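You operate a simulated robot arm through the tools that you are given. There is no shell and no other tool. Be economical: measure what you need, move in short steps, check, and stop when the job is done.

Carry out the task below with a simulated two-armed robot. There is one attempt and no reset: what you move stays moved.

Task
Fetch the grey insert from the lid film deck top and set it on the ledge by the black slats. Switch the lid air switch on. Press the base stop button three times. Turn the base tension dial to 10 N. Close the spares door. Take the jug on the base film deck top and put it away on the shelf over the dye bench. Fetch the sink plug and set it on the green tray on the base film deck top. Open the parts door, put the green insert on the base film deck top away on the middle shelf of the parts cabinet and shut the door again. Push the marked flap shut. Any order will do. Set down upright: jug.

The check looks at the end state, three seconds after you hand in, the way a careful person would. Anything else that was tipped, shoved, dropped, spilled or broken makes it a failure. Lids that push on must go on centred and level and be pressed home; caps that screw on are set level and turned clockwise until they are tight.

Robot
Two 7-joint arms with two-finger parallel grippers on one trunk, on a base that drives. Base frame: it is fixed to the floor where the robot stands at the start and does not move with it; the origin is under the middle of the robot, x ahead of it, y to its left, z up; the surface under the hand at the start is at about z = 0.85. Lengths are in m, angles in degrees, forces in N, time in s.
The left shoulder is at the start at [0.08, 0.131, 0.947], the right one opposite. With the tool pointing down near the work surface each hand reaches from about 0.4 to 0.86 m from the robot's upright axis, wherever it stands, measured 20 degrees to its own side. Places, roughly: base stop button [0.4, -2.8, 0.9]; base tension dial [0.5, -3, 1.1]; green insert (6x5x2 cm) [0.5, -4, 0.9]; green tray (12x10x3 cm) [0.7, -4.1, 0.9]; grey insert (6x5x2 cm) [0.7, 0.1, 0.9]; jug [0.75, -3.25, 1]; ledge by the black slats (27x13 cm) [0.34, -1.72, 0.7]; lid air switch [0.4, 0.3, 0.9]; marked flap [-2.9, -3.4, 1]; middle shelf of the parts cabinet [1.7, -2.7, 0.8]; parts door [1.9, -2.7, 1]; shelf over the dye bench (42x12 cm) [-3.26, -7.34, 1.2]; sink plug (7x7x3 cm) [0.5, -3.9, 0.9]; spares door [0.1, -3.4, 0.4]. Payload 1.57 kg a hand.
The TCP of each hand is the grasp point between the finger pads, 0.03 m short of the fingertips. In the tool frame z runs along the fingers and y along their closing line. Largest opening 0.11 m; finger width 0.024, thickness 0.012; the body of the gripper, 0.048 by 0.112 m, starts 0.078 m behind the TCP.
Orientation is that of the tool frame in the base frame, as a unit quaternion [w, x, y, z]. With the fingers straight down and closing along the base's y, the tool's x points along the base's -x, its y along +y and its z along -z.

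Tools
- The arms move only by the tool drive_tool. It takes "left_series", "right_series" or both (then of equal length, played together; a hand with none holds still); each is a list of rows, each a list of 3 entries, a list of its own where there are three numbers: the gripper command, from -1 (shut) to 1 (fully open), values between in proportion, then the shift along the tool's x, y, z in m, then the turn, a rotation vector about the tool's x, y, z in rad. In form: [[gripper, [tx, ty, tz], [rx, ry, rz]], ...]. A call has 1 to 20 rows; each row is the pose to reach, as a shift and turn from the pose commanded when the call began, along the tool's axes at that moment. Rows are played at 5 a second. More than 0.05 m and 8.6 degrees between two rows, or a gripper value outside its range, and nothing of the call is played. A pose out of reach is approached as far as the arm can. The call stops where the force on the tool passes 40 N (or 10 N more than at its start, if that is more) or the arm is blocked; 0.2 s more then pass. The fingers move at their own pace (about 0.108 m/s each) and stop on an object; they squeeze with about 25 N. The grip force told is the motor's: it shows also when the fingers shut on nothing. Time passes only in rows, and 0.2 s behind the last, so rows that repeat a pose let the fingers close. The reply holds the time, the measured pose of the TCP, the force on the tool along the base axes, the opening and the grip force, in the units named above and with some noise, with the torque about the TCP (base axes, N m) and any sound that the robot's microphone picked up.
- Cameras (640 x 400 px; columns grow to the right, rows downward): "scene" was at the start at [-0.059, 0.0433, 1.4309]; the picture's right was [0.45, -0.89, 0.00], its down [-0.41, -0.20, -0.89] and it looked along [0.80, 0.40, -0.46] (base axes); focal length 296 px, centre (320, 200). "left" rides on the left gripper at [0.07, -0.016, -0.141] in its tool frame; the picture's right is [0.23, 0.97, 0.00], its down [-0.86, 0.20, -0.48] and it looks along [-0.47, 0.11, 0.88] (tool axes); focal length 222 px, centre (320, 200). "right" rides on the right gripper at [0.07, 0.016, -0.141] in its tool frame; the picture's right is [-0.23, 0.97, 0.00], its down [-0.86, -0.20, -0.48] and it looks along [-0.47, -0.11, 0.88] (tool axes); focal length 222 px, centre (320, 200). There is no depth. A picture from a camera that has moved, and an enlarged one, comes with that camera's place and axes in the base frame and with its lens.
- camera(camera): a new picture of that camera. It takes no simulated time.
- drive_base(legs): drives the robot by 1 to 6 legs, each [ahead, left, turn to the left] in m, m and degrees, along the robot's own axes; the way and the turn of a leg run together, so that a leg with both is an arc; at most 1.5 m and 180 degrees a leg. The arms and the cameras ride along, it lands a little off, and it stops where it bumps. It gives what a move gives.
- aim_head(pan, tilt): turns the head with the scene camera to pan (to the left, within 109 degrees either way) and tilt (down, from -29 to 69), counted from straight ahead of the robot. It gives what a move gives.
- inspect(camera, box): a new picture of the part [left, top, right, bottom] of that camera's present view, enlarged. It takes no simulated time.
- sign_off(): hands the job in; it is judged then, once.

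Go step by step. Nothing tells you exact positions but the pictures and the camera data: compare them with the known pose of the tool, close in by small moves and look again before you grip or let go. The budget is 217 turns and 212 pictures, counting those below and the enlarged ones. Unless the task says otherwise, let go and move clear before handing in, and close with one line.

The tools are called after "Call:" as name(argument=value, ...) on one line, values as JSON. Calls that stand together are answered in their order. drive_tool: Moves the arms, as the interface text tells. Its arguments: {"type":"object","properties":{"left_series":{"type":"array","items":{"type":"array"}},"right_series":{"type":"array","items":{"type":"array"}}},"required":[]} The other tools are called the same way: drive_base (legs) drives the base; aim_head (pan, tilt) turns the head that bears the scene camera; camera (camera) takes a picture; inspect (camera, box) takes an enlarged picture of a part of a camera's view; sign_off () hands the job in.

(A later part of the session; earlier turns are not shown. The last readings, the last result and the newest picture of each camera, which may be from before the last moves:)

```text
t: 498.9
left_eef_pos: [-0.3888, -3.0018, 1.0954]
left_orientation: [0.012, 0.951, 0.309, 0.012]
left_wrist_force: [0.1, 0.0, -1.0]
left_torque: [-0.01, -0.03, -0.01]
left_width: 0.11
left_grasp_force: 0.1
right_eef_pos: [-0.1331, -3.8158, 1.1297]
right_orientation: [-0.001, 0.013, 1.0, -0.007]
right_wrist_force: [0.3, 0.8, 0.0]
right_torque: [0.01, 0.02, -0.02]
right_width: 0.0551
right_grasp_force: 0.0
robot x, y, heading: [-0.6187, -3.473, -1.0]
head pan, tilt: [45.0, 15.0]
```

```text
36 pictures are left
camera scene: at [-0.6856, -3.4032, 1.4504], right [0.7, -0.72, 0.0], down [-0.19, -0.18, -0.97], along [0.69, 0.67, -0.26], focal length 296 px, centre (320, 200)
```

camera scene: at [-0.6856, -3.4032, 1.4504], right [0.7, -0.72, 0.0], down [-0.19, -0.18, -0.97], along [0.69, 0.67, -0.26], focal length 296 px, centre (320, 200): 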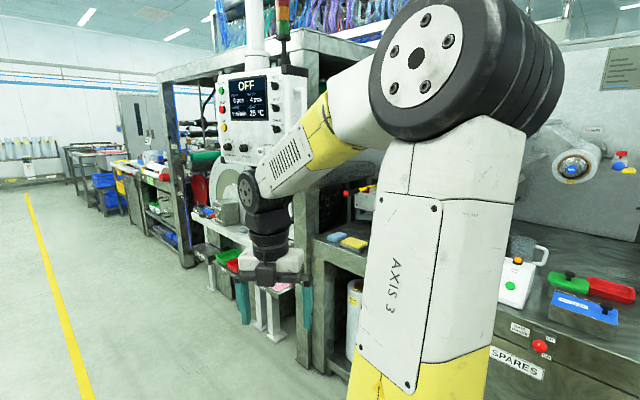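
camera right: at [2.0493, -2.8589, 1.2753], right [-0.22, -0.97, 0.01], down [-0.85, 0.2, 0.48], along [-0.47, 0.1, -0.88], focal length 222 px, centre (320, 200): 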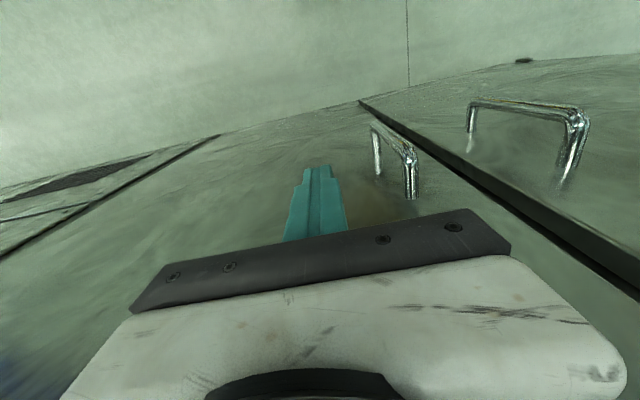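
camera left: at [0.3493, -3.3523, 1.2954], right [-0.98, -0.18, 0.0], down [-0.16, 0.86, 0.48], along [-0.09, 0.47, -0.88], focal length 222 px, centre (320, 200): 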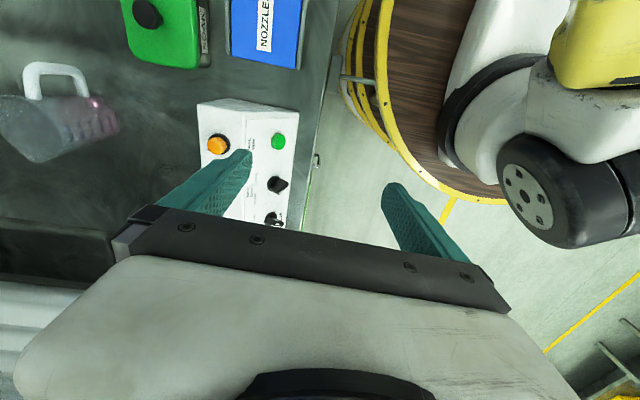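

Call:
drive_tool(left_series=[[1, [0, 0, 0], [0, 0, 0.14]], [1, [0, 0, 0], [0, 0, 0.28]], [1, [0, 0, 0], [0, 0, 0.42]], [1, [0, 0, 0], [0, 0, 0.56]], [1, [0, 0, 0], [0, 0, 0.7]], [1, [0, 0, 0], [0, 0, 0.84]], [1, [0, 0, 0], [0, 0, 0.98]], [1, [0, 0, 0], [0, 0, 1.12]], [1, [0, 0, 0], [0, 0, 1.26]], [1, [0, 0, 0], [0, 0, 1.4]], [1, [0, 0, 0], [0, 0, 1.54]], [1, [0, 0, 0], [0, 0, 1.68]], [1, [0, 0, 0], [0, 0, 1.82]], [1, [0, 0, 0], [0, 0, 1.96]], [1, [0, 0, 0], [0, 0, 2.1]], [1, [0, 0, 0], [0, 0, 2.24]]])

```text
t: 502.3
left_eef_pos: [-0.3667, -3.006, 1.0941]
left_orientation: [0.003, -0.694, 0.72, -0.015]
left_wrist_force: [-0.1, -1.0, 0.3]
left_torque: [-0.01, 0.01, 0.01]
left_width: 0.1101
left_grasp_force: 0.0
left hand out of reach, approached as far as the arm can: row 16
right_eef_pos: [-0.1345, -3.8153, 1.1304]
right_orientation: [-0.001, 0.014, 1.0, -0.008]
right_wrist_force: [0.3, 0.9, 0.2]
right_torque: [-0.02, 0.0, -0.01]
right_width: 0.0549
right_grasp_force: 0.1
robot x, y, heading: [-0.6151, -3.4716, -0.6]
head pan, tilt: [45.0, 15.0]
```

Call:
drive_tool(left_series=[[1, [0, 0, 0], [0, 0, 0.14]], [1, [0, 0, 0], [0, 0, 0.28]], [1, [0, 0, 0], [0, 0, 0.42]], [1, [0, 0, 0], [0, 0, 0.56]], [1, [0, 0, 0], [0, 0, 0.7]], [1, [0, 0, 0], [0, 0, 0.84]], [1, [0, 0, 0], [0, 0, 0.98]], [1, [0, 0, 0], [0, 0, 1.12]], [1, [0, 0, 0], [0, 0, 1.26]], [1, [0, 0, 0], [0, 0, 1.4]], [1, [0, 0, 0], [0, 0, 1.54]]])

Call:
camera(camera="scene")

```text
t: 504.7
left_eef_pos: [-0.3005, -3.4277, 1.0084]
left_orientation: [0.014, -0.005, 1.0, -0.007]
left_wrist_force: [-0.5, 0.5, -0.1]
left_torque: [-0.02, -0.04, -0.02]
left_width: 0.11
left_grasp_force: 0.1
left hand out of reach, approached as far as the arm can: row 1, 2, 3, 4, 5, 6, 7, 8, 9, 10, 11
right_eef_pos: [-0.1341, -3.8138, 1.1308]
right_orientation: [0.001, 0.013, 1.0, -0.008]
right_wrist_force: [-1.1, 0.0, 0.1]
right_torque: [-0.05, -0.04, -0.02]
right_width: 0.0547
right_grasp_force: 0.0
robot x, y, heading: [-0.6096, -3.4751, -0.6]
head pan, tilt: [45.0, 15.0]
```

```text
35 pictures are left
camera scene: at [-0.686, -3.4028, 1.4504], right [0.7, -0.72, 0.0], down [-0.19, -0.18, -0.97], along [0.69, 0.67, -0.26], focal length 296 px, centre (320, 200)
```

scene: 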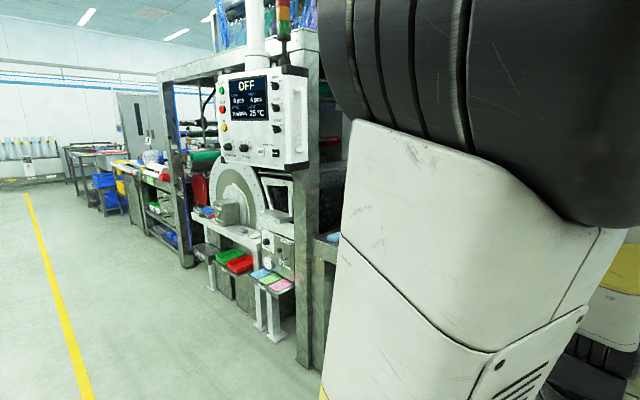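

Call:
drive_tool(left_series=[[1, [-0.005, 0.04, 0], [0, 0, 0]], [1, [-0.01, 0.08, 0], [0, 0, 0]], [1, [-0.02, 0.12, 0], [0, 0, 0]], [1, [-0.03, 0.16, 0], [0, 0, 0]], [1, [-0.05, 0.2, 0], [0, 0, 0]], [1, [-0.07, 0.24, 0], [0, 0, 0]], [1, [-0.1, 0.27, 0], [0, 0, 0]], [1, [-0.13, 0.3, 0], [0, 0, 0]], [1, [-0.17, 0.3, 0], [0, 0, 0]], [1, [-0.21, 0.29, 0], [0, 0, 0]], [1, [-0.25, 0.28, 0], [0, 0, 0]], [1, [-0.29, 0.27, 0], [0, 0, 0]], [1, [-0.33, 0.26, 0], [0, 0, 0]], [1, [-0.37, 0.25, 0], [0, 0, 0]]])

Call:
camera(camera="scene")

```text
t: 507.7
left_eef_pos: [-0.0526, -3.4487, 1.0163]
left_orientation: [0.014, -0.054, 0.998, -0.001]
left_wrist_force: [0.4, 0.1, -1.0]
left_torque: [-0.03, 0.02, 0.01]
left_width: 0.11
left_grasp_force: 0.1
left hand out of reach, approached as far as the arm can: row 1, 2, 3, 4, 5, 6, 7, 8, 9, 10, 11, 12, 13, 14
right_eef_pos: [-0.1338, -3.8142, 1.1298]
right_orientation: [-0.001, 0.014, 1.0, -0.008]
right_wrist_force: [0.2, -0.4, 0.5]
right_torque: [0.03, -0.01, -0.01]
right_width: 0.055
right_grasp_force: 0.0
robot x, y, heading: [-0.6105, -3.4736, -0.7]
head pan, tilt: [45.0, 15.0]
```

```text
34 pictures are left
camera scene: at [-0.6855, -3.4032, 1.4504], right [0.7, -0.72, 0.0], down [-0.19, -0.18, -0.97], along [0.69, 0.67, -0.26], focal length 296 px, centre (320, 200)
```

scene: 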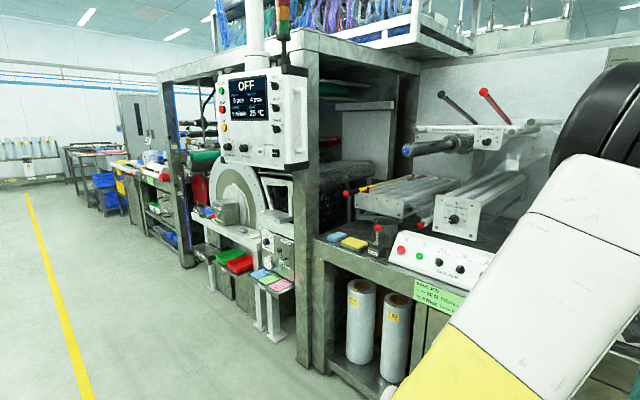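

Call:
drive_tool(left_series=[[1, [0, 0, 0], [0, 0, -0.14]], [1, [0, 0, 0], [0, 0, -0.28]], [1, [0, 0, 0], [0, 0, -0.42]], [1, [0, 0, 0], [0, 0, -0.56]], [1, [0, 0, 0], [0, 0, -0.7]], [1, [0, 0, 0], [0, 0, -0.84]], [1, [0, 0, 0], [0, 0, -0.98]], [1, [0, 0, 0], [0, 0, -1.12]], [1, [0, 0, 0], [0, 0, -1.26]], [1, [0, 0, 0], [0, 0, -1.4]], [1, [0, 0, 0], [0, 0, -1.54]], [1, [0, 0, 0], [0, 0, -1.68]], [1, [0, 0, 0], [0, 0, -1.82]], [1, [0, 0, 0], [0, 0, -1.96]], [1, [0, 0, 0], [0, 0, -2.1]], [1, [0, 0, 0], [0, 0, -2.24]], [1, [0, 0, 0], [0, 0, -2.38]], [1, [0, 0, 0], [0, 0, -2.52]]])

```text
t: 511.5
left_eef_pos: [-0.0454, -3.4459, 1.0132]
left_orientation: [-0.003, 0.967, -0.253, 0.013]
left_wrist_force: [-0.5, 0.7, -0.1]
left_torque: [0.03, 0.01, 0.02]
left_width: 0.11
left_grasp_force: 0.1
right_eef_pos: [-0.1338, -3.8148, 1.1302]
right_orientation: [0.0, 0.014, 1.0, -0.008]
right_wrist_force: [0.8, 0.4, 0.2]
right_torque: [-0.02, -0.01, 0.01]
right_width: 0.0549
right_grasp_force: 0.1
robot x, y, heading: [-0.6101, -3.4775, -0.7]
head pan, tilt: [45.0, 15.0]
```

Call:
drive_tool(left_series=[[1, [-0.027, -0.035, 0], [0, 0, 0]], [1, [-0.054, -0.07, 0], [0, 0, 0]], [1, [-0.081, -0.105, 0], [0, 0, 0]], [1, [-0.107, -0.14, 0], [0, 0, 0]], [1, [-0.134, -0.175, 0], [0, 0, 0]], [1, [-0.161, -0.21, 0], [0, 0, 0]], [1, [-0.188, -0.245, 0], [0, 0, 0]], [1, [-0.215, -0.28, 0], [0, 0, 0]]])

Call:
camera(camera="scene")

```text
t: 513.3
left_eef_pos: [-0.0976, -3.1975, 1.0866]
left_orientation: [-0.005, 0.966, -0.258, 0.016]
left_wrist_force: [0.1, 0.3, -0.1]
left_torque: [-0.04, -0.02, 0.01]
left_width: 0.1099
left_grasp_force: 0.1
left hand out of reach, approached as far as the arm can: row 5, 6, 7, 8
right_eef_pos: [-0.1337, -3.8165, 1.1313]
right_orientation: [-0.002, 0.014, 1.0, -0.007]
right_wrist_force: [0.9, 0.5, -0.1]
right_torque: [0.01, 0.0, -0.02]
right_width: 0.0548
right_grasp_force: 0.1
robot x, y, heading: [-0.6147, -3.4737, -1.0]
head pan, tilt: [45.0, 15.0]
```

```text
33 pictures are left
camera scene: at [-0.6853, -3.4036, 1.4504], right [0.7, -0.72, 0.0], down [-0.19, -0.18, -0.97], along [0.69, 0.67, -0.26], focal length 296 px, centre (320, 200)
```

scene: 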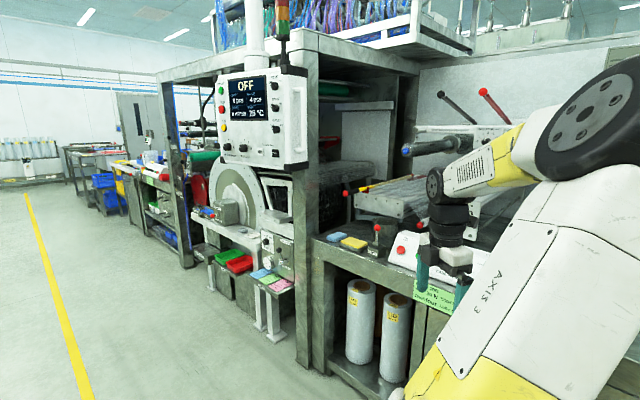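

The left arm's elbow is stuck inward, so I'll park it and do the jug with the right arm, whose posture is fine. First I'll tuck the left hand back and up.

Call:
drive_tool(left_series=[[0.5, [-0.04, 0.002, -0.022], [0, 0, 0]], [0, [-0.08, 0.003, -0.044], [0, 0, 0]], [0, [-0.12, 0.005, -0.066], [0, 0, 0]], [0, [-0.16, 0.006, -0.088], [0, 0, 0]], [0, [-0.2, 0.008, -0.11], [0, 0, 0]]], right_series=[[0.2, [-0.03, 0.02, 0], [0, 0, 0]], [0.4, [-0.06, 0.04, 0], [0, 0, 0]], [0.6, [-0.09, 0.06, 0], [0, 0, 0]], [0.8, [-0.12, 0.08, 0], [0, 0, 0]], [1, [-0.15, 0.1, 0], [0, 0, 0]]])

Call:
drive_tool(right_series=[[1, [0, 0, 0], [0, 0, 0.14]], [1, [0, 0, 0], [0, 0, 0.28]], [1, [0, 0, 0], [0, 0, 0.42]], [1, [0, 0, 0], [0, 0, 0.56]], [1, [0, 0, 0], [0, 0, 0.7]], [1, [0, 0, 0], [0, 0, 0.84]], [1, [0, 0, 0], [0, 0, 0.98]], [1, [0, 0, 0], [0, 0, 1.05]]])

```text
t: 514.5
left_eef_pos: [-0.2817, -3.1054, 1.1884]
left_orientation: [-0.002, 0.967, -0.255, 0.014]
left_wrist_force: [-0.9, -0.1, 0.2]
left_torque: [0.01, -0.06, 0.0]
left_width: 0.0549
left_grasp_force: 0.0
right_eef_pos: [0.0201, -3.7205, 1.1293]
right_orientation: [0.0, 0.014, 1.0, -0.008]
right_wrist_force: [-1.1, -0.4, -0.3]
right_torque: [-0.01, 0.01, 0.01]
right_width: 0.1101
right_grasp_force: 0.0
robot x, y, heading: [-0.6108, -3.4741, -0.7]
head pan, tilt: [45.0, 15.0]
```

```text
t: 516.3
left_eef_pos: [-0.2816, -3.1053, 1.1873]
left_orientation: [-0.003, 0.967, -0.254, 0.014]
left_wrist_force: [-0.1, 0.6, -0.2]
left_torque: [0.03, -0.02, 0.04]
left_width: 0.055
left_grasp_force: 0.1
right_eef_pos: [0.0194, -3.7188, 1.1293]
right_orientation: [0.004, 0.514, 0.858, -0.007]
right_wrist_force: [0.0, 0.1, -0.5]
right_torque: [0.02, -0.02, -0.01]
right_width: 0.1101
right_grasp_force: 0.1
robot x, y, heading: [-0.6116, -3.4695, -0.7]
head pan, tilt: [45.0, 15.0]
```

Call:
drive_base(legs=[[0.4, 0.32, 0.7], [0.21, 0, 0]])

Call:
drive_tool(right_series=[[1, [0.0, 0.0, -0.01], [0, 0, 0]], [1, [0.029, 0.03, -0.01], [0, 0, 0]], [1, [0.058, 0.06, -0.01], [0, 0, 0]], [1, [0.087, 0.09, -0.01], [0, 0, 0]], [1, [0.116, 0.12, -0.01], [0, 0, 0]], [1, [0.116, 0.15, -0.01], [0, 0, 0]], [1, [0.116, 0.15, -0.01], [0, 0, 0]]])

Call:
camera(camera="right")

```text
t: 520.5
left_eef_pos: [0.3194, -2.7765, 1.1881]
left_orientation: [-0.003, 0.969, -0.247, 0.016]
left_wrist_force: [0.3, 0.0, 0.8]
left_torque: [0.0, 0.02, 0.02]
left_width: 0.0551
left_grasp_force: 0.1
right_eef_pos: [0.6302, -3.3854, 1.1307]
right_orientation: [0.004, 0.506, 0.863, -0.007]
right_wrist_force: [0.0, -1.3, -1.5]
right_torque: [0.02, -0.02, -0.01]
right_width: 0.1101
right_grasp_force: 0.0
robot x, y, heading: [-0.0091, -3.147, -0.1]
head pan, tilt: [45.0, 15.0]
```

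```text
t: 521.0
left_eef_pos: [0.3185, -2.7775, 1.1863]
left_orientation: [-0.003, 0.969, -0.247, 0.014]
left_wrist_force: [0.0, 0.9, -0.9]
left_torque: [0.04, 0.0, 0.01]
left_width: 0.0549
left_grasp_force: 0.1
right_eef_pos: [0.6276, -3.3842, 1.1305]
right_orientation: [-0.005, 0.505, 0.863, -0.014]
right_wrist_force: [-0.5, -0.6, -3.9]
right_torque: [-0.12, 0.08, -0.02]
right_width: 0.1101
right_grasp_force: 0.1
robot x, y, heading: [-0.008, -3.1535, 0.0]
head pan, tilt: [45.0, 15.0]
stopped in row 2 (right hand): the force on the tool passed its limit at 52 N (the readings are from after the stop); the commanded pose is now the measured one
```

```text
32 pictures are left
camera right: at [0.6106, -3.3134, 1.2718], right [0.96, 0.28, -0.03], down [0.25, -0.83, 0.49], along [0.11, -0.48, -0.87], focal length 222 px, centre (320, 200)
```

right: 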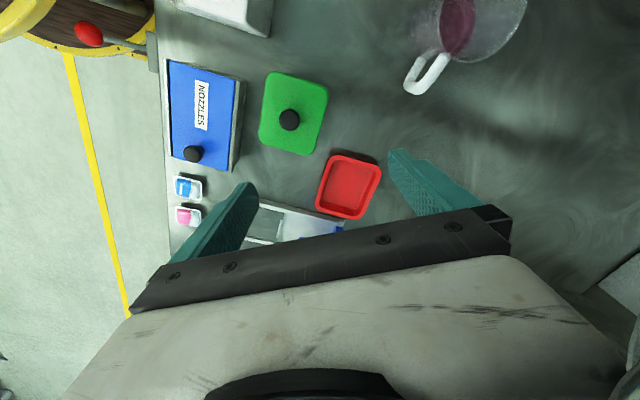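

The film roll end at about (0.64, -3.32, 1.30) overhangs this spot, so a straight-down approach won't work. Instead I'll back off, pitch the right hand with fingers closed, and nudge the jug's handle low down to turn it.

Call:
drive_base(legs=[[-0.3, 0, 0]])

Call:
drive_tool(right_series=[[0.5, [0, 0, 0], [0, 0, -0.135]], [0, [0, 0, 0], [0, 0, -0.27]], [-0.5, [0, 0, 0], [0, 0, -0.405]], [-1, [0, 0, 0], [0, 0, -0.54]], [-1, [0, 0, 0], [0, 0, -0.675]], [-1, [0, 0, 0], [0, 0, -0.81]], [-1, [0, 0, 0], [0, 0, -0.945]], [-1, [0, 0, 0], [0, 0, -1.06]]])

Call:
drive_tool(right_series=[[-1, [0, 0.01, 0.01], [0, -0.125, 0]], [-1, [0, 0.02, 0.02], [0, -0.25, 0]], [-1, [0, 0.03, 0.03], [0, -0.375, 0]], [-1, [0, 0.04, 0.04], [0, -0.5, 0]], [-1, [0, 0.05, 0.05], [0, -0.625, 0]], [-1, [0, 0.06, 0.06], [0, -0.75, 0]], [-1, [0, 0.07, 0.07], [0, -0.875, 0]], [-1, [0, 0.08, 0.08], [0, -1.0, 0]], [-1, [0, 0.08, 0.08], [0, -1.0, 0]]])

Call:
camera(camera="right")

```text
t: 523.0
left_eef_pos: [0.0175, -2.7759, 1.1859]
left_orientation: [-0.003, 0.97, -0.243, 0.014]
left_wrist_force: [0.2, -0.2, 0.3]
left_torque: [-0.02, 0.03, -0.03]
left_width: 0.0552
left_grasp_force: 0.0
right_eef_pos: [0.3295, -3.3805, 1.1308]
right_orientation: [-0.005, 0.503, 0.864, -0.013]
right_wrist_force: [-0.8, 0.0, -0.1]
right_torque: [0.02, 0.01, 0.0]
right_width: 0.1102
right_grasp_force: 0.1
robot x, y, heading: [-0.3041, -3.1489, 0.5]
head pan, tilt: [45.0, 15.0]
```

```text
t: 524.8
left_eef_pos: [0.016, -2.7751, 1.1879]
left_orientation: [-0.002, 0.97, -0.244, 0.014]
left_wrist_force: [-0.1, 0.4, 0.7]
left_torque: [0.02, -0.02, -0.02]
left_width: 0.0552
left_grasp_force: 0.0
right_eef_pos: [0.3299, -3.3834, 1.1318]
right_orientation: [-0.011, -0.004, 1.0, -0.01]
right_wrist_force: [-0.5, -0.2, 0.2]
right_torque: [-0.01, 0.01, -0.02]
right_width: 0.0
right_grasp_force: 21.2
robot x, y, heading: [-0.3031, -3.1513, 0.6]
head pan, tilt: [45.0, 15.0]
```

```text
t: 526.8
left_eef_pos: [0.0169, -2.7749, 1.1871]
left_orientation: [-0.003, 0.97, -0.243, 0.015]
left_wrist_force: [-1.2, -0.3, 0.3]
left_torque: [0.01, 0.03, 0.02]
left_width: 0.0549
left_grasp_force: 0.0
right_eef_pos: [0.3268, -3.3033, 1.0514]
right_orientation: [0.47, -0.008, 0.883, -0.006]
right_wrist_force: [0.4, 0.6, -0.2]
right_torque: [0.0, -0.02, 0.02]
right_width: 0.0
right_grasp_force: 21.0
robot x, y, heading: [-0.3051, -3.1475, 0.5]
head pan, tilt: [45.0, 15.0]
```

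```text
31 pictures are left
camera right: at [0.1703, -3.2872, 1.072], right [0.12, 0.98, 0.17], down [0.08, -0.18, 0.98], along [0.99, -0.1, -0.1], focal length 222 px, centre (320, 200)
```

right: 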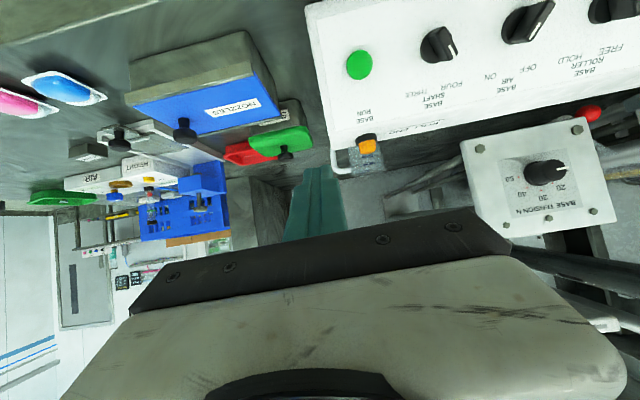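

Call:
drive_base(legs=[[0.29, 0, -0.5]])

Call:
drive_tool(right_series=[[-1, [0.02, 0.005, 0.033], [0, 0, 0]], [-1, [0.04, 0.01, 0.066], [0, 0, 0]], [-1, [0.058, 0.013, 0.085], [0, 0, 0]], [-1, [0.058, 0.013, 0.085], [0, 0, 0]]])

Call:
camera(camera="right")

```text
t: 528.8
left_eef_pos: [0.306, -2.7786, 1.1876]
left_orientation: [-0.002, 0.968, -0.25, 0.015]
left_wrist_force: [-0.2, 0.5, 0.2]
left_torque: [-0.03, 0.01, 0.03]
left_width: 0.0549
left_grasp_force: 0.0
right_eef_pos: [0.6094, -3.3101, 1.0523]
right_orientation: [0.469, -0.002, 0.883, -0.01]
right_wrist_force: [-0.7, 0.5, -0.4]
right_torque: [0.0, 0.04, -0.02]
right_width: 0.0
right_grasp_force: 21.5
robot x, y, heading: [-0.0222, -3.1483, -0.2]
head pan, tilt: [45.0, 15.0]
```

```text
t: 529.6
left_eef_pos: [0.3047, -2.7795, 1.1872]
left_orientation: [-0.003, 0.968, -0.25, 0.014]
left_wrist_force: [-0.8, 0.3, -0.1]
left_torque: [-0.01, -0.01, -0.02]
left_width: 0.0554
left_grasp_force: 0.1
right_eef_pos: [0.6479, -3.3001, 0.9605]
right_orientation: [0.471, 0.001, 0.882, -0.009]
right_wrist_force: [-11.9, 1.8, 20.7]
right_torque: [0.2, 3.29, -0.16]
right_width: 0.0
right_grasp_force: 21.9
robot x, y, heading: [-0.0211, -3.1527, 0.2]
head pan, tilt: [45.0, 15.0]
stopped in row 4 (right hand): the force on the tool passed its limit at 112 N (the readings are from after the stop); the commanded pose is now the measured one
```

```text
30 pictures are left
camera right: at [0.4911, -3.2816, 0.9816], right [0.13, 0.98, 0.17], down [0.08, -0.18, 0.98], along [0.99, -0.12, -0.1], focal length 222 px, centre (320, 200)
```

right: 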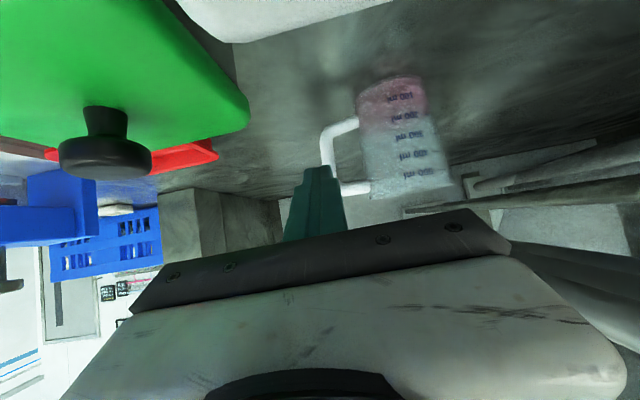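

The camera mount touched the panel's back edge. I'll lift slightly and push forward along +x, which moves away from the panel, to swing the handle.

Call:
drive_tool(right_series=[[-1, [-0.0066, 0, -0.0045], [0, 0, 0]], [-1, [-0.02, 0, 0.016], [0, 0, 0]], [-1, [-0.031, 0, 0.032], [0, 0, 0]], [-1, [-0.04, 0, 0.045], [0, 0, 0]], [-1, [-0.047, 0, 0.056], [0, 0, 0]], [-1, [-0.051, 0, 0.062], [0, 0, 0]]])

Call:
camera(camera="right")

```text
t: 531.0
left_eef_pos: [0.3059, -2.7791, 1.1872]
left_orientation: [-0.003, 0.968, -0.25, 0.014]
left_wrist_force: [0.4, -0.5, 0.4]
left_torque: [-0.02, 0.03, -0.01]
left_width: 0.0549
left_grasp_force: 0.0
right_eef_pos: [0.7265, -3.3013, 0.9681]
right_orientation: [0.471, -0.001, 0.882, -0.009]
right_wrist_force: [-1.3, 1.0, 2.0]
right_torque: [0.05, -0.06, 0.01]
right_width: 0.0003
right_grasp_force: 21.2
robot x, y, heading: [-0.0185, -3.1478, -0.3]
head pan, tilt: [45.0, 15.0]
```

```text
29 pictures are left
camera right: at [0.5699, -3.2834, 0.9886], right [0.13, 0.98, 0.17], down [0.08, -0.18, 0.98], along [0.99, -0.12, -0.1], focal length 222 px, centre (320, 200)
```

right: 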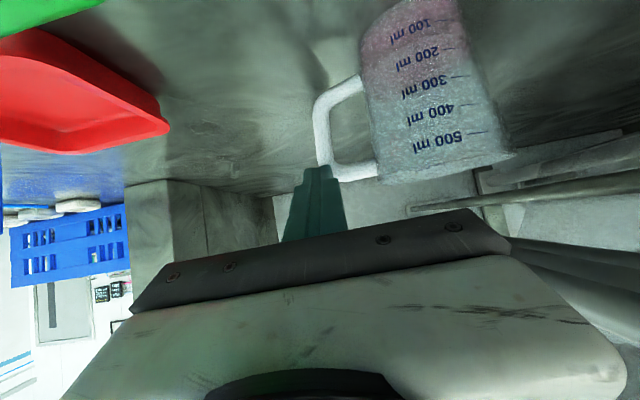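

Just touching the handle now. I'll push another 4.5 cm gently.

Call:
drive_tool(right_series=[[-1, [-0.0056, 0, 0.0083], [0, 0, 0]], [-1, [-0.0112, 0, 0.0166], [0, 0, 0]], [-1, [-0.0168, 0, 0.0249], [0, 0, 0]], [-1, [-0.0224, 0, 0.0332], [0, 0, 0]], [-1, [-0.0252, 0, 0.0374], [0, 0, 0]]])

Call:
camera(camera="right")

```text
t: 532.2
left_eef_pos: [0.3057, -2.7792, 1.186]
left_orientation: [-0.003, 0.968, -0.25, 0.014]
left_wrist_force: [-0.3, 0.5, -0.6]
left_torque: [-0.02, -0.04, 0.01]
left_width: 0.0549
left_grasp_force: 0.1
right_eef_pos: [0.7732, -3.3009, 0.9685]
right_orientation: [0.472, 0.0, 0.882, -0.009]
right_wrist_force: [0.0, -0.3, 0.1]
right_torque: [-0.02, 0.0, -0.01]
right_width: 0.0001
right_grasp_force: 21.0
robot x, y, heading: [-0.0214, -3.1467, -0.1]
head pan, tilt: [45.0, 15.0]
```

```text
28 pictures are left
camera right: at [0.6167, -3.2833, 0.9892], right [0.13, 0.98, 0.17], down [0.08, -0.18, 0.98], along [0.99, -0.12, -0.1], focal length 222 px, centre (320, 200)
```

right: 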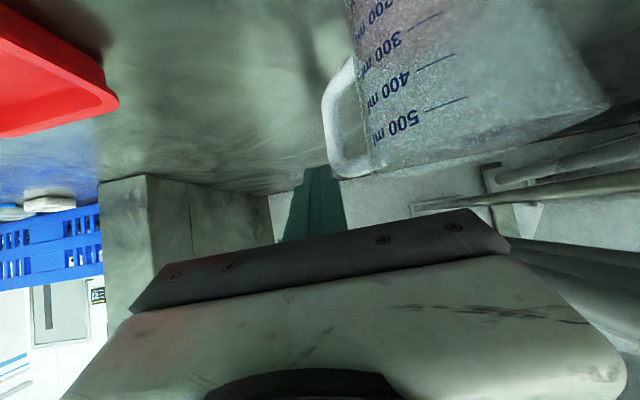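

The jug turned about 40°, so its handle now points away. I'll retract up and back and look at the jug before gripping.

Call:
drive_tool(right_series=[[-0.5, [0.022, 0, -0.033], [0, 0, 0]], [0, [0.025, 0, -0.07], [0, 0, 0]], [0.5, [0.0, 0, -0.105], [0, 0, 0]], [1, [-0.02, 0, -0.145], [0, 0, 0]], [1, [-0.024, 0.03, -0.18], [0, 0, 0]], [1, [-0.024, 0.06, -0.197], [0, 0, 0]], [1, [-0.024, 0.085, -0.197], [0, 0, 0]]])

Call:
inspect(camera="right", box=[240, 20, 440, 180])

```text
t: 533.8
left_eef_pos: [0.3046, -2.7802, 1.1874]
left_orientation: [-0.003, 0.968, -0.251, 0.014]
left_wrist_force: [-0.4, -0.1, 0.4]
left_torque: [0.04, 0.01, 0.01]
left_width: 0.055
left_grasp_force: 0.0
right_eef_pos: [0.624, -3.2142, 1.0969]
right_orientation: [0.471, -0.001, 0.882, -0.009]
right_wrist_force: [-0.6, -0.2, -0.6]
right_torque: [0.04, 0.0, 0.0]
right_width: 0.11
right_grasp_force: 0.0
robot x, y, heading: [-0.0226, -3.1518, -0.2]
head pan, tilt: [45.0, 15.0]
```

```text
2.50 times, centred on (340, 100) of right
camera zoom: at [0.4681, -3.1966, 1.1184], right [0.13, 0.98, 0.17], down [0.08, -0.18, 0.98], along [0.99, -0.12, -0.1], focal length 555 px, centre (270, 450)
```

zoom: 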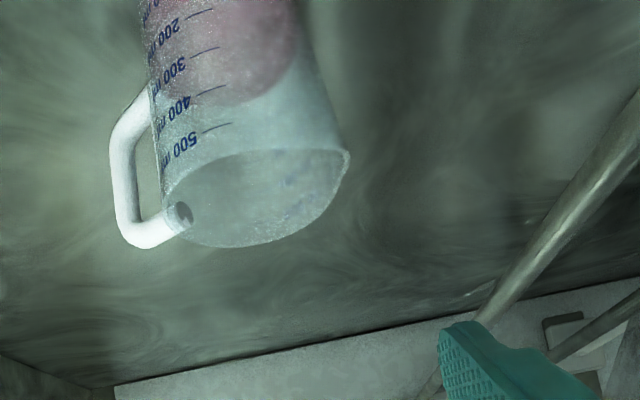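

The handle now points about -53° and the jug centre is near (0.72, -3.215). I'll yaw slightly, centre over it and descend around the body.

Call:
drive_tool(right_series=[[1, [-0.018, 0, 0.027], [0.039, 0, 0.026]], [1, [-0.036, 0, 0.053], [0.077, 0, 0.052]], [1, [-0.0537, 0, 0.0797], [0.116, 0, 0.078]], [1, [-0.0537, 0, 0.0797], [0.116, 0, 0.078]]])

Call:
inspect(camera="right", box=[200, 60, 440, 240])

```text
t: 534.8
left_eef_pos: [0.3056, -2.78, 1.1872]
left_orientation: [-0.003, 0.968, -0.25, 0.014]
left_wrist_force: [0.1, -0.2, -0.1]
left_torque: [0.01, 0.0, 0.0]
left_width: 0.0554
left_grasp_force: 0.1
right_eef_pos: [0.7171, -3.2134, 1.0982]
right_orientation: [0.47, 0.062, 0.879, -0.043]
right_wrist_force: [0.2, 0.3, 0.5]
right_torque: [-0.01, 0.03, -0.01]
right_width: 0.1103
right_grasp_force: 0.1
robot x, y, heading: [-0.0233, -3.1502, -0.2]
head pan, tilt: [45.0, 15.0]
```

```text
2.22 times, centred on (320, 150) of right
camera zoom: at [0.5645, -3.174, 1.1176], right [0.27, 0.95, 0.17], down [0.05, -0.19, 0.98], along [0.96, -0.26, -0.1], focal length 494 px, centre (320, 311)
```

zoom: 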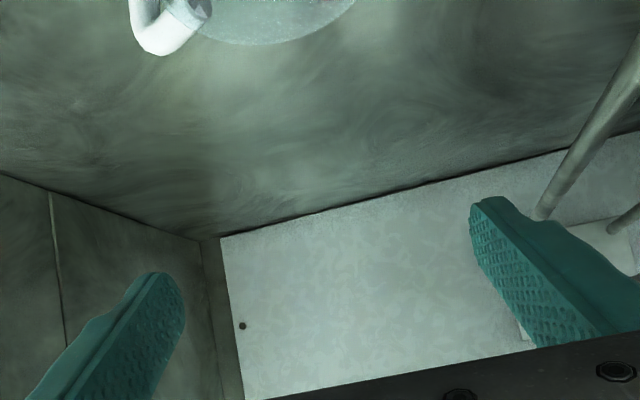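

Call:
drive_tool(right_series=[[1, [0.032, -0.001, 0.023], [0, 0, 0]], [1, [0.064, -0.001, 0.046], [0, 0, 0]], [1, [0.096, -0.002, 0.069], [0, 0, 0]], [1, [0.1274, -0.0025, 0.0917], [0, 0, 0]], [1, [0.1274, -0.0025, 0.0917], [0, 0, 0]]])

Call:
camera(camera="right")

```text
t: 536.0
left_eef_pos: [0.3061, -2.7796, 1.1869]
left_orientation: [-0.003, 0.968, -0.25, 0.014]
left_wrist_force: [0.5, 0.9, -0.1]
left_torque: [-0.01, -0.04, -0.01]
left_width: 0.055
left_grasp_force: 0.0
right_eef_pos: [0.7249, -3.2179, 0.9401]
right_orientation: [0.47, 0.061, 0.879, -0.042]
right_wrist_force: [-0.8, 0.7, -0.5]
right_torque: [-0.01, -0.02, 0.0]
right_width: 0.11
right_grasp_force: 0.0
robot x, y, heading: [-0.0202, -3.1523, -0.3]
head pan, tilt: [45.0, 15.0]
```

```text
25 pictures are left
camera right: at [0.5732, -3.1786, 0.9596], right [0.27, 0.95, 0.17], down [0.05, -0.19, 0.98], along [0.96, -0.26, -0.1], focal length 222 px, centre (320, 200)
```

right: 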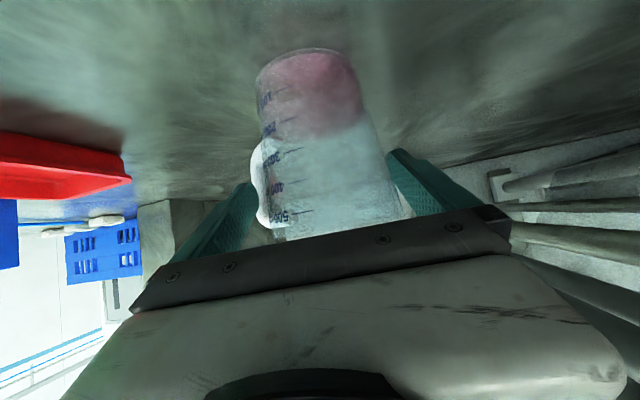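

The left fingertip is close to the handle root. I'll back off 1.5 cm so the pads close only on the body, then grip.

Call:
drive_tool(right_series=[[1, [0.0085, 0, -0.0125], [0, 0, 0]], [0.8, [0.0085, 0, -0.0125], [0, 0, 0]], [0.6, [0.0085, 0, -0.0125], [0, 0, 0]], [0.4, [0.0085, 0, -0.0125], [0, 0, 0]], [0.2, [0.0085, 0, -0.0125], [0, 0, 0]], [0.2, [0.0085, 0, -0.0125], [0, 0, 0]]])

Call:
inspect(camera="right", box=[200, 40, 440, 250])

```text
t: 537.4
left_eef_pos: [0.3065, -2.7794, 1.1874]
left_orientation: [-0.003, 0.968, -0.251, 0.014]
left_wrist_force: [0.3, 0.0, 0.5]
left_torque: [-0.01, -0.01, 0.04]
left_width: 0.0549
left_grasp_force: 0.1
right_eef_pos: [0.7099, -3.2178, 0.9405]
right_orientation: [0.47, 0.062, 0.88, -0.043]
right_wrist_force: [-0.6, 0.1, 1.1]
right_torque: [-0.04, 0.04, -0.02]
right_width: 0.0856
right_grasp_force: 24.6
robot x, y, heading: [-0.0213, -3.1522, -0.3]
head pan, tilt: [45.0, 15.0]
```

```text
1.90 times, centred on (320, 145) of right
camera zoom: at [0.5576, -3.178, 0.961], right [0.27, 0.95, 0.17], down [0.05, -0.19, 0.98], along [0.96, -0.26, -0.1], focal length 423 px, centre (320, 305)
```

zoom: 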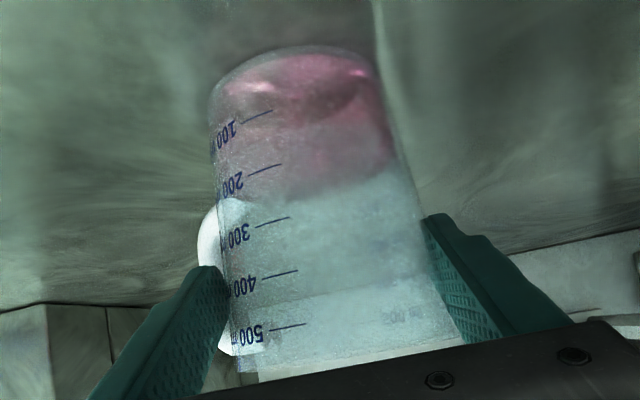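

The jug is gripped at 8.6 cm on its body, clear of the handle. I'll lift slowly.

Call:
drive_tool(right_series=[[0.2, [-0.004, 0, -0.003], [0, 0, 0]], [0.2, [-0.012, 0, -0.008], [0, 0, 0]], [0.2, [-0.025, 0, -0.017], [0, 0, 0]], [0.2, [-0.04, -0.001, -0.027], [0, 0, 0]], [0.2, [-0.057, -0.001, -0.038], [0, 0, 0]], [0.2, [-0.073, -0.001, -0.049], [0, 0, 0]], [0.2, [-0.085, -0.002, -0.056], [0, 0, 0]], [0.2, [-0.085, -0.002, -0.056], [0, 0, 0]]])

Call:
camera(camera="right")

```text
t: 539.2
left_eef_pos: [0.3062, -2.7798, 1.1857]
left_orientation: [-0.003, 0.968, -0.251, 0.015]
left_wrist_force: [0.5, -1.1, 0.7]
left_torque: [-0.03, 0.02, -0.01]
left_width: 0.0549
left_grasp_force: 0.1
right_eef_pos: [0.7115, -3.2173, 1.0419]
right_orientation: [0.471, 0.062, 0.879, -0.043]
right_wrist_force: [0.6, -0.4, -2.2]
right_torque: [0.03, 0.07, 0.0]
right_width: 0.0858
right_grasp_force: 25.0
robot x, y, heading: [-0.0185, -3.1498, -0.3]
head pan, tilt: [45.0, 15.0]
```

```text
23 pictures are left
camera right: at [0.5577, -3.1776, 1.0624], right [0.27, 0.95, 0.17], down [0.05, -0.19, 0.98], along [0.96, -0.26, -0.1], focal length 222 px, centre (320, 200)
```

right: 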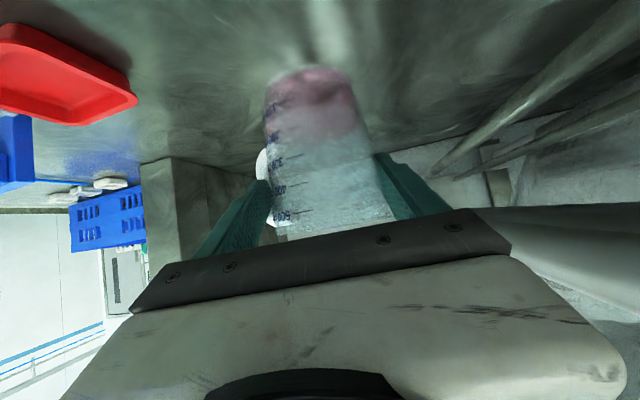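

Call:
drive_tool(right_series=[[0.2, [-0.01, 0, -0.007], [0, 0, 0]], [0.2, [-0.025, 0, -0.017], [0, 0, 0]], [0.2, [-0.042, -0.001, -0.028], [0, 0, 0]], [0.2, [-0.058, -0.001, -0.039], [0, 0, 0]], [0.2, [-0.07, -0.001, -0.047], [0, 0, 0]], [0.2, [-0.076, -0.002, -0.051], [0, 0, 0]], [0.2, [-0.076, -0.002, -0.051], [0, 0, 0]]])

Call:
drive_base(legs=[[-0.6, 0, 0.3]])

Call:
aim_head(pan=-20, tilt=30)

Call:
camera(camera="scene")

```text
t: 540.8
left_eef_pos: [0.3064, -2.7794, 1.1868]
left_orientation: [-0.003, 0.968, -0.25, 0.014]
left_wrist_force: [-0.3, 0.0, 0.1]
left_torque: [0.02, -0.01, -0.01]
left_width: 0.0552
left_grasp_force: 0.0
right_eef_pos: [0.7103, -3.2179, 1.1325]
right_orientation: [0.47, 0.061, 0.879, -0.042]
right_wrist_force: [-0.3, 0.6, -2.5]
right_torque: [0.03, 0.08, 0.01]
right_width: 0.0857
right_grasp_force: 25.2
robot x, y, heading: [-0.024, -3.1507, -0.5]
head pan, tilt: [45.0, 15.0]
```

```text
t: 544.2
left_eef_pos: [-0.3001, -2.7771, 1.1881]
left_orientation: [-0.003, 0.968, -0.249, 0.015]
left_wrist_force: [0.3, 0.5, -0.2]
left_torque: [-0.04, -0.01, -0.03]
left_width: 0.0551
left_grasp_force: 0.0
right_eef_pos: [0.1052, -3.2155, 1.1337]
right_orientation: [0.47, 0.06, 0.88, -0.041]
right_wrist_force: [0.1, 0.9, -2.4]
right_torque: [0.02, 0.07, -0.02]
right_width: 0.0857
right_grasp_force: 24.9
robot x, y, heading: [-0.6269, -3.1465, 0.1]
head pan, tilt: [45.0, 15.0]
```

```text
t: 545.6
left_eef_pos: [-0.3004, -2.7759, 1.1866]
left_orientation: [-0.002, 0.969, -0.248, 0.014]
left_wrist_force: [-0.6, 0.1, -0.4]
left_torque: [0.02, -0.03, -0.01]
left_width: 0.055
left_grasp_force: 0.1
right_eef_pos: [0.1053, -3.2154, 1.1327]
right_orientation: [0.47, 0.06, 0.88, -0.042]
right_wrist_force: [0.3, -0.3, -2.7]
right_torque: [-0.01, 0.06, 0.01]
right_width: 0.0858
right_grasp_force: 25.5
robot x, y, heading: [-0.6237, -3.1497, 0.1]
head pan, tilt: [-20.0, 30.0]
```

```text
22 pictures are left
camera scene: at [-0.6814, -3.1771, 1.4262], right [-0.34, -0.94, 0.0], down [-0.47, 0.17, -0.87], along [0.81, -0.3, -0.5], focal length 296 px, centre (320, 200)
```

scene: 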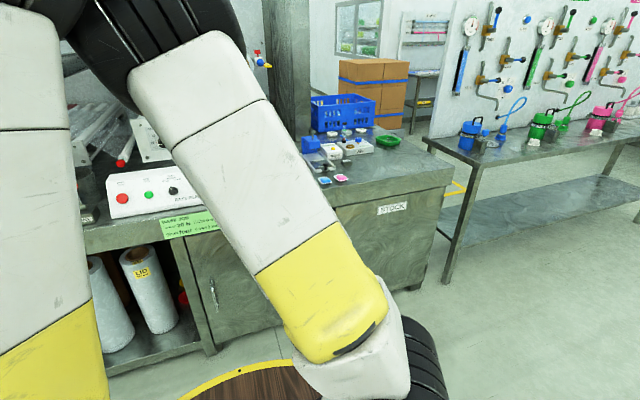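

The jug is clear of the deck. I'll drive it steadily to the dye bench, keeping it upright.

Call:
drive_base(legs=[[0, -1.2, 0], [-0.3, -1.2, 0], [-0.3, -0.9, 0], [0, 0, 90], [0, 0, 90]])

Call:
aim_head(pan=35, tilt=10)

Call:
camera(camera="scene")

```text
t: 569.9
left_eef_pos: [-1.6262, -6.8526, 1.1874]
left_orientation: [-0.014, 0.268, 0.963, -0.003]
left_wrist_force: [0.3, -0.7, 0.0]
left_torque: [0.0, -0.01, 0.0]
left_width: 0.055
left_grasp_force: 0.1
right_eef_pos: [-2.0148, -6.3983, 1.1324]
right_orientation: [-0.05, 0.879, -0.077, -0.469]
right_wrist_force: [0.3, 0.1, -2.2]
right_torque: [-0.03, -0.06, 0.01]
right_width: 0.0853
right_grasp_force: 24.9
robot x, y, heading: [-1.286, -6.4938, 178.0]
head pan, tilt: [-20.0, 30.0]
```

```text
t: 571.2
left_eef_pos: [-1.6257, -6.8514, 1.1872]
left_orientation: [-0.015, 0.267, 0.964, -0.003]
left_wrist_force: [0.3, -0.3, 0.8]
left_torque: [0.0, -0.01, 0.0]
left_width: 0.055
left_grasp_force: 0.0
right_eef_pos: [-2.015, -6.3996, 1.1328]
right_orientation: [-0.05, 0.879, -0.077, -0.468]
right_wrist_force: [-0.3, -0.3, -3.1]
right_torque: [-0.04, -0.09, -0.02]
right_width: 0.085
right_grasp_force: 25.7
robot x, y, heading: [-1.2908, -6.4949, 177.8]
head pan, tilt: [35.0, 10.0]
```

```text
21 pictures are left
camera scene: at [-1.2266, -6.5473, 1.4585], right [-0.54, 0.84, 0.0], down [0.15, 0.09, -0.98], along [-0.83, -0.53, -0.17], focal length 296 px, centre (320, 200)
```

scene: 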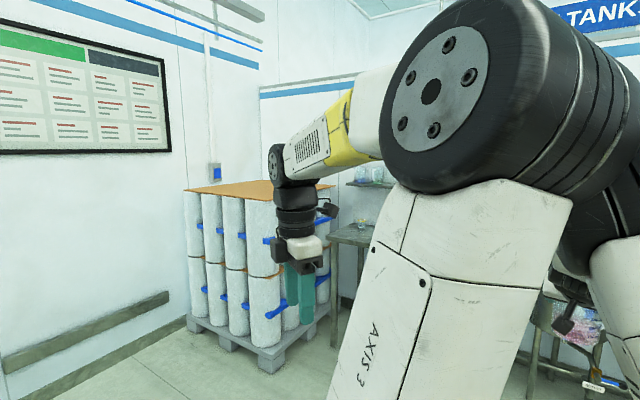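

Call:
drive_base(legs=[[0.45, 0.35, 2.2], [0.45, 0.33, 0]])

Call:
drive_tool(right_series=[[0.2, [-0.01, 0, -0.007], [0, 0, 0]], [0.2, [-0.027, 0, -0.018], [0, 0, 0]], [0.2, [-0.05, -0.001, -0.033], [0, 0, 0]], [0.2, [-0.075, -0.001, -0.05], [0, 0, 0]], [0.2, [-0.1, -0.002, -0.067], [0, 0, 0]], [0.2, [-0.125, -0.002, -0.083], [0, 0, 0]], [0.2, [-0.15, -0.003, -0.1], [0, 0, 0]], [0.2, [-0.17, -0.003, -0.113], [0, 0, 0]], [0.2, [-0.18, -0.003, -0.12], [0, 0, 0]], [0.2, [-0.18, -0.003, -0.12], [0, 0, 0]]])

Call:
camera(camera="right")

Call:
aim_head(pan=0, tilt=8)

Call:
camera(camera="scene")

```text
t: 577.3
left_eef_pos: [-2.5078, -7.5549, 1.1857]
left_orientation: [-0.014, 0.241, 0.97, -0.002]
left_wrist_force: [0.6, 0.3, -0.9]
left_torque: [-0.02, 0.03, 0.01]
left_width: 0.0551
left_grasp_force: 0.0
right_eef_pos: [-2.9194, -7.1217, 1.133]
right_orientation: [-0.038, 0.88, -0.055, -0.47]
right_wrist_force: [-0.1, 0.1, -1.5]
right_torque: [-0.02, -0.09, -0.02]
right_width: 0.085
right_grasp_force: 24.9
robot x, y, heading: [-2.1904, -7.1786, -179.3]
head pan, tilt: [35.0, 10.0]
```

```text
t: 579.7
left_eef_pos: [-2.5125, -7.5503, 1.1862]
left_orientation: [-0.018, 0.254, 0.967, 0.002]
left_wrist_force: [-0.4, -0.3, -0.3]
left_torque: [-0.01, -0.02, -0.01]
left_width: 0.0551
left_grasp_force: 0.0
right_eef_pos: [-2.9269, -7.0759, 1.3374]
right_orientation: [-0.064, 0.88, -0.083, -0.462]
right_wrist_force: [-0.1, 0.4, -2.9]
right_torque: [-0.03, -0.09, 0.0]
right_width: 0.0854
right_grasp_force: 24.8
robot x, y, heading: [-2.1868, -7.1743, -179.4]
head pan, tilt: [35.0, 10.0]
stopped in row 10 (right hand): the arm was blocked; the commanded pose is now the measured one
```

```text
20 pictures are left
camera right: at [-2.7787, -7.1252, 1.3588], right [-0.33, -0.93, 0.15], down [-0.05, 0.18, 0.98], along [-0.94, 0.31, -0.11], focal length 222 px, centre (320, 200)
```

right: 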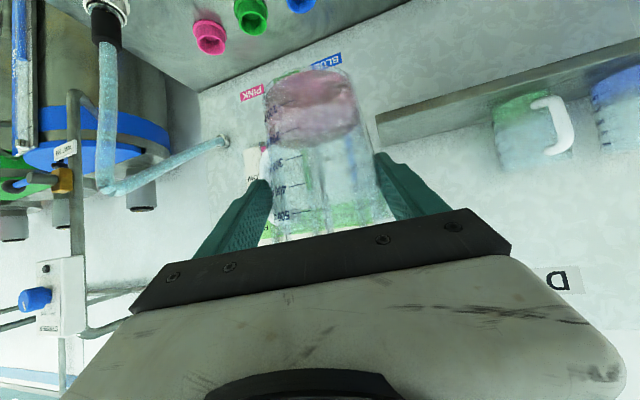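

```text
t: 580.7
left_eef_pos: [-2.5127, -7.5505, 1.1867]
left_orientation: [-0.018, 0.253, 0.967, 0.002]
left_wrist_force: [0.5, 0.4, -0.6]
left_torque: [-0.03, -0.01, -0.01]
left_width: 0.055
left_grasp_force: 0.0
right_eef_pos: [-2.9276, -7.0763, 1.336]
right_orientation: [-0.064, 0.88, -0.083, -0.463]
right_wrist_force: [-0.2, 0.8, -0.8]
right_torque: [-0.04, -0.04, -0.01]
right_width: 0.0853
right_grasp_force: 25.8
robot x, y, heading: [-2.1867, -7.1772, -179.2]
head pan, tilt: [0.0, 8.0]
```

```text
19 pictures are left
camera scene: at [-2.1415, -7.1766, 1.4618], right [-0.01, 1.0, 0.0], down [0.14, 0.0, -0.99], along [-0.99, -0.01, -0.14], focal length 296 px, centre (320, 200)
```

scene: 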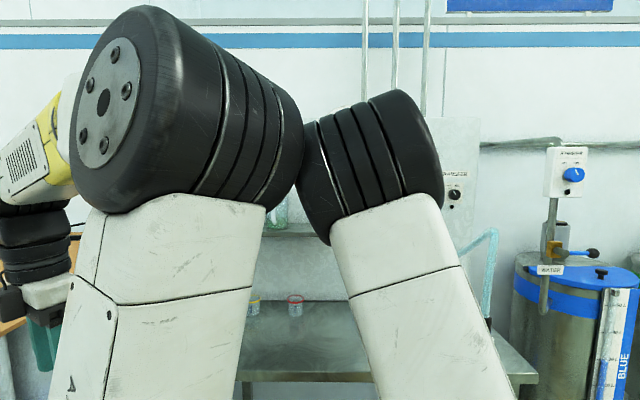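

The shelf's right part (y from -7.13 to about -7.31) is free beside two other jugs. The elbows touched, so I'll hold the arms and turn the base about 11° while approaching.

Call:
drive_base(legs=[[0, 0, 11.2], [0.17, 0.035, 0]])

Call:
camera(camera="right")

```text
t: 582.9
left_eef_pos: [-2.5994, -7.6755, 1.1849]
left_orientation: [-0.019, 0.161, 0.987, 0.0]
left_wrist_force: [-0.1, 0.4, 0.4]
left_torque: [-0.01, 0.02, -0.03]
left_width: 0.0551
left_grasp_force: 0.1
right_eef_pos: [-3.0958, -7.2888, 1.3379]
right_orientation: [-0.021, 0.885, 0.0, -0.465]
right_wrist_force: [0.1, 0.2, -2.4]
right_torque: [-0.04, -0.09, -0.01]
right_width: 0.0852
right_grasp_force: 24.7
robot x, y, heading: [-2.3494, -7.2523, -168.3]
head pan, tilt: [0.0, 8.0]
```

```text
18 pictures are left
camera right: at [-2.9409, -7.308, 1.3591], right [-0.15, -0.98, 0.15], down [-0.09, 0.17, 0.98], along [-0.99, 0.13, -0.11], focal length 222 px, centre (320, 200)
```

right: 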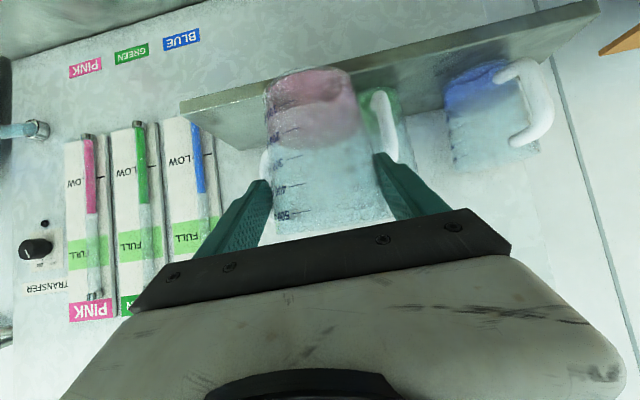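

Call:
drive_base(legs=[[0, -0.1, 0], [0.115, 0, 0]])

Call:
camera(camera="right")

```text
t: 584.9
left_eef_pos: [-2.7334, -7.599, 1.186]
left_orientation: [-0.018, 0.162, 0.987, 0.001]
left_wrist_force: [0.7, -0.2, -0.4]
left_torque: [-0.01, -0.02, 0.01]
left_width: 0.0551
left_grasp_force: 0.1
right_eef_pos: [-3.2287, -7.212, 1.3369]
right_orientation: [-0.021, 0.884, -0.001, -0.466]
right_wrist_force: [0.0, 0.3, -2.4]
right_torque: [-0.04, -0.09, 0.0]
right_width: 0.0851
right_grasp_force: 24.9
robot x, y, heading: [-2.4836, -7.1739, -168.4]
head pan, tilt: [0.0, 8.0]
```

```text
17 pictures are left
camera right: at [-3.0737, -7.231, 1.3591], right [-0.15, -0.98, 0.15], down [-0.09, 0.17, 0.98], along [-0.99, 0.13, -0.11], focal length 222 px, centre (320, 200)
```

right: 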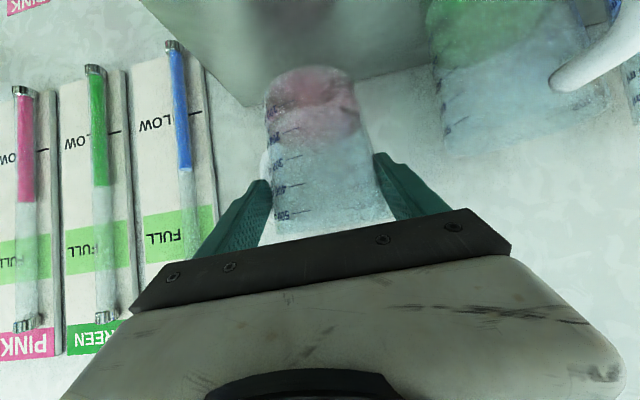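

The jug is over the free end of the shelf, with its centre near (-3.24, -7.21). I'll lower it slowly until contact.

Call:
drive_tool(right_series=[[0.2, [0.0082, 0.0004, 0.0056], [0, 0, 0]], [0.2, [0.0165, 0.0007, 0.0113], [0, 0, 0]], [0.2, [0.0247, 0.0011, 0.0169], [0, 0, 0]], [0.2, [0.0305, 0.0013, 0.0208], [0, 0, 0]]])

Call:
drive_tool(right_series=[[0.2, [0.0033, 0.0001, 0.0023], [0, 0, 0]], [0.2, [0.0066, 0.0003, 0.0045], [0, 0, 0]], [0.2, [0.0099, 0.0004, 0.0068], [0, 0, 0]]])

```text
t: 585.9
left_eef_pos: [-2.7332, -7.5999, 1.1853]
left_orientation: [-0.02, 0.163, 0.986, 0.002]
left_wrist_force: [0.0, -0.1, -0.3]
left_torque: [0.05, 0.0, 0.01]
left_width: 0.0552
left_grasp_force: 0.0
right_eef_pos: [-3.228, -7.2083, 1.2985]
right_orientation: [-0.022, 0.884, -0.001, -0.466]
right_wrist_force: [0.7, 0.3, -2.0]
right_torque: [-0.05, -0.08, 0.0]
right_width: 0.085
right_grasp_force: 25.1
robot x, y, heading: [-2.4821, -7.1766, -168.4]
head pan, tilt: [0.0, 8.0]
```

```text
t: 586.7
left_eef_pos: [-2.7316, -7.5993, 1.1866]
left_orientation: [-0.019, 0.162, 0.987, -0.001]
left_wrist_force: [-0.6, 0.2, -0.1]
left_torque: [0.02, -0.05, -0.04]
left_width: 0.0553
left_grasp_force: 0.0
right_eef_pos: [-3.2295, -7.2105, 1.2923]
right_orientation: [-0.02, 0.882, -0.001, -0.47]
right_wrist_force: [2.7, 1.7, 14.5]
right_torque: [0.03, 0.71, -0.16]
right_width: 0.085
right_grasp_force: 24.5
robot x, y, heading: [-2.4844, -7.1736, -168.5]
head pan, tilt: [0.0, 8.0]
```

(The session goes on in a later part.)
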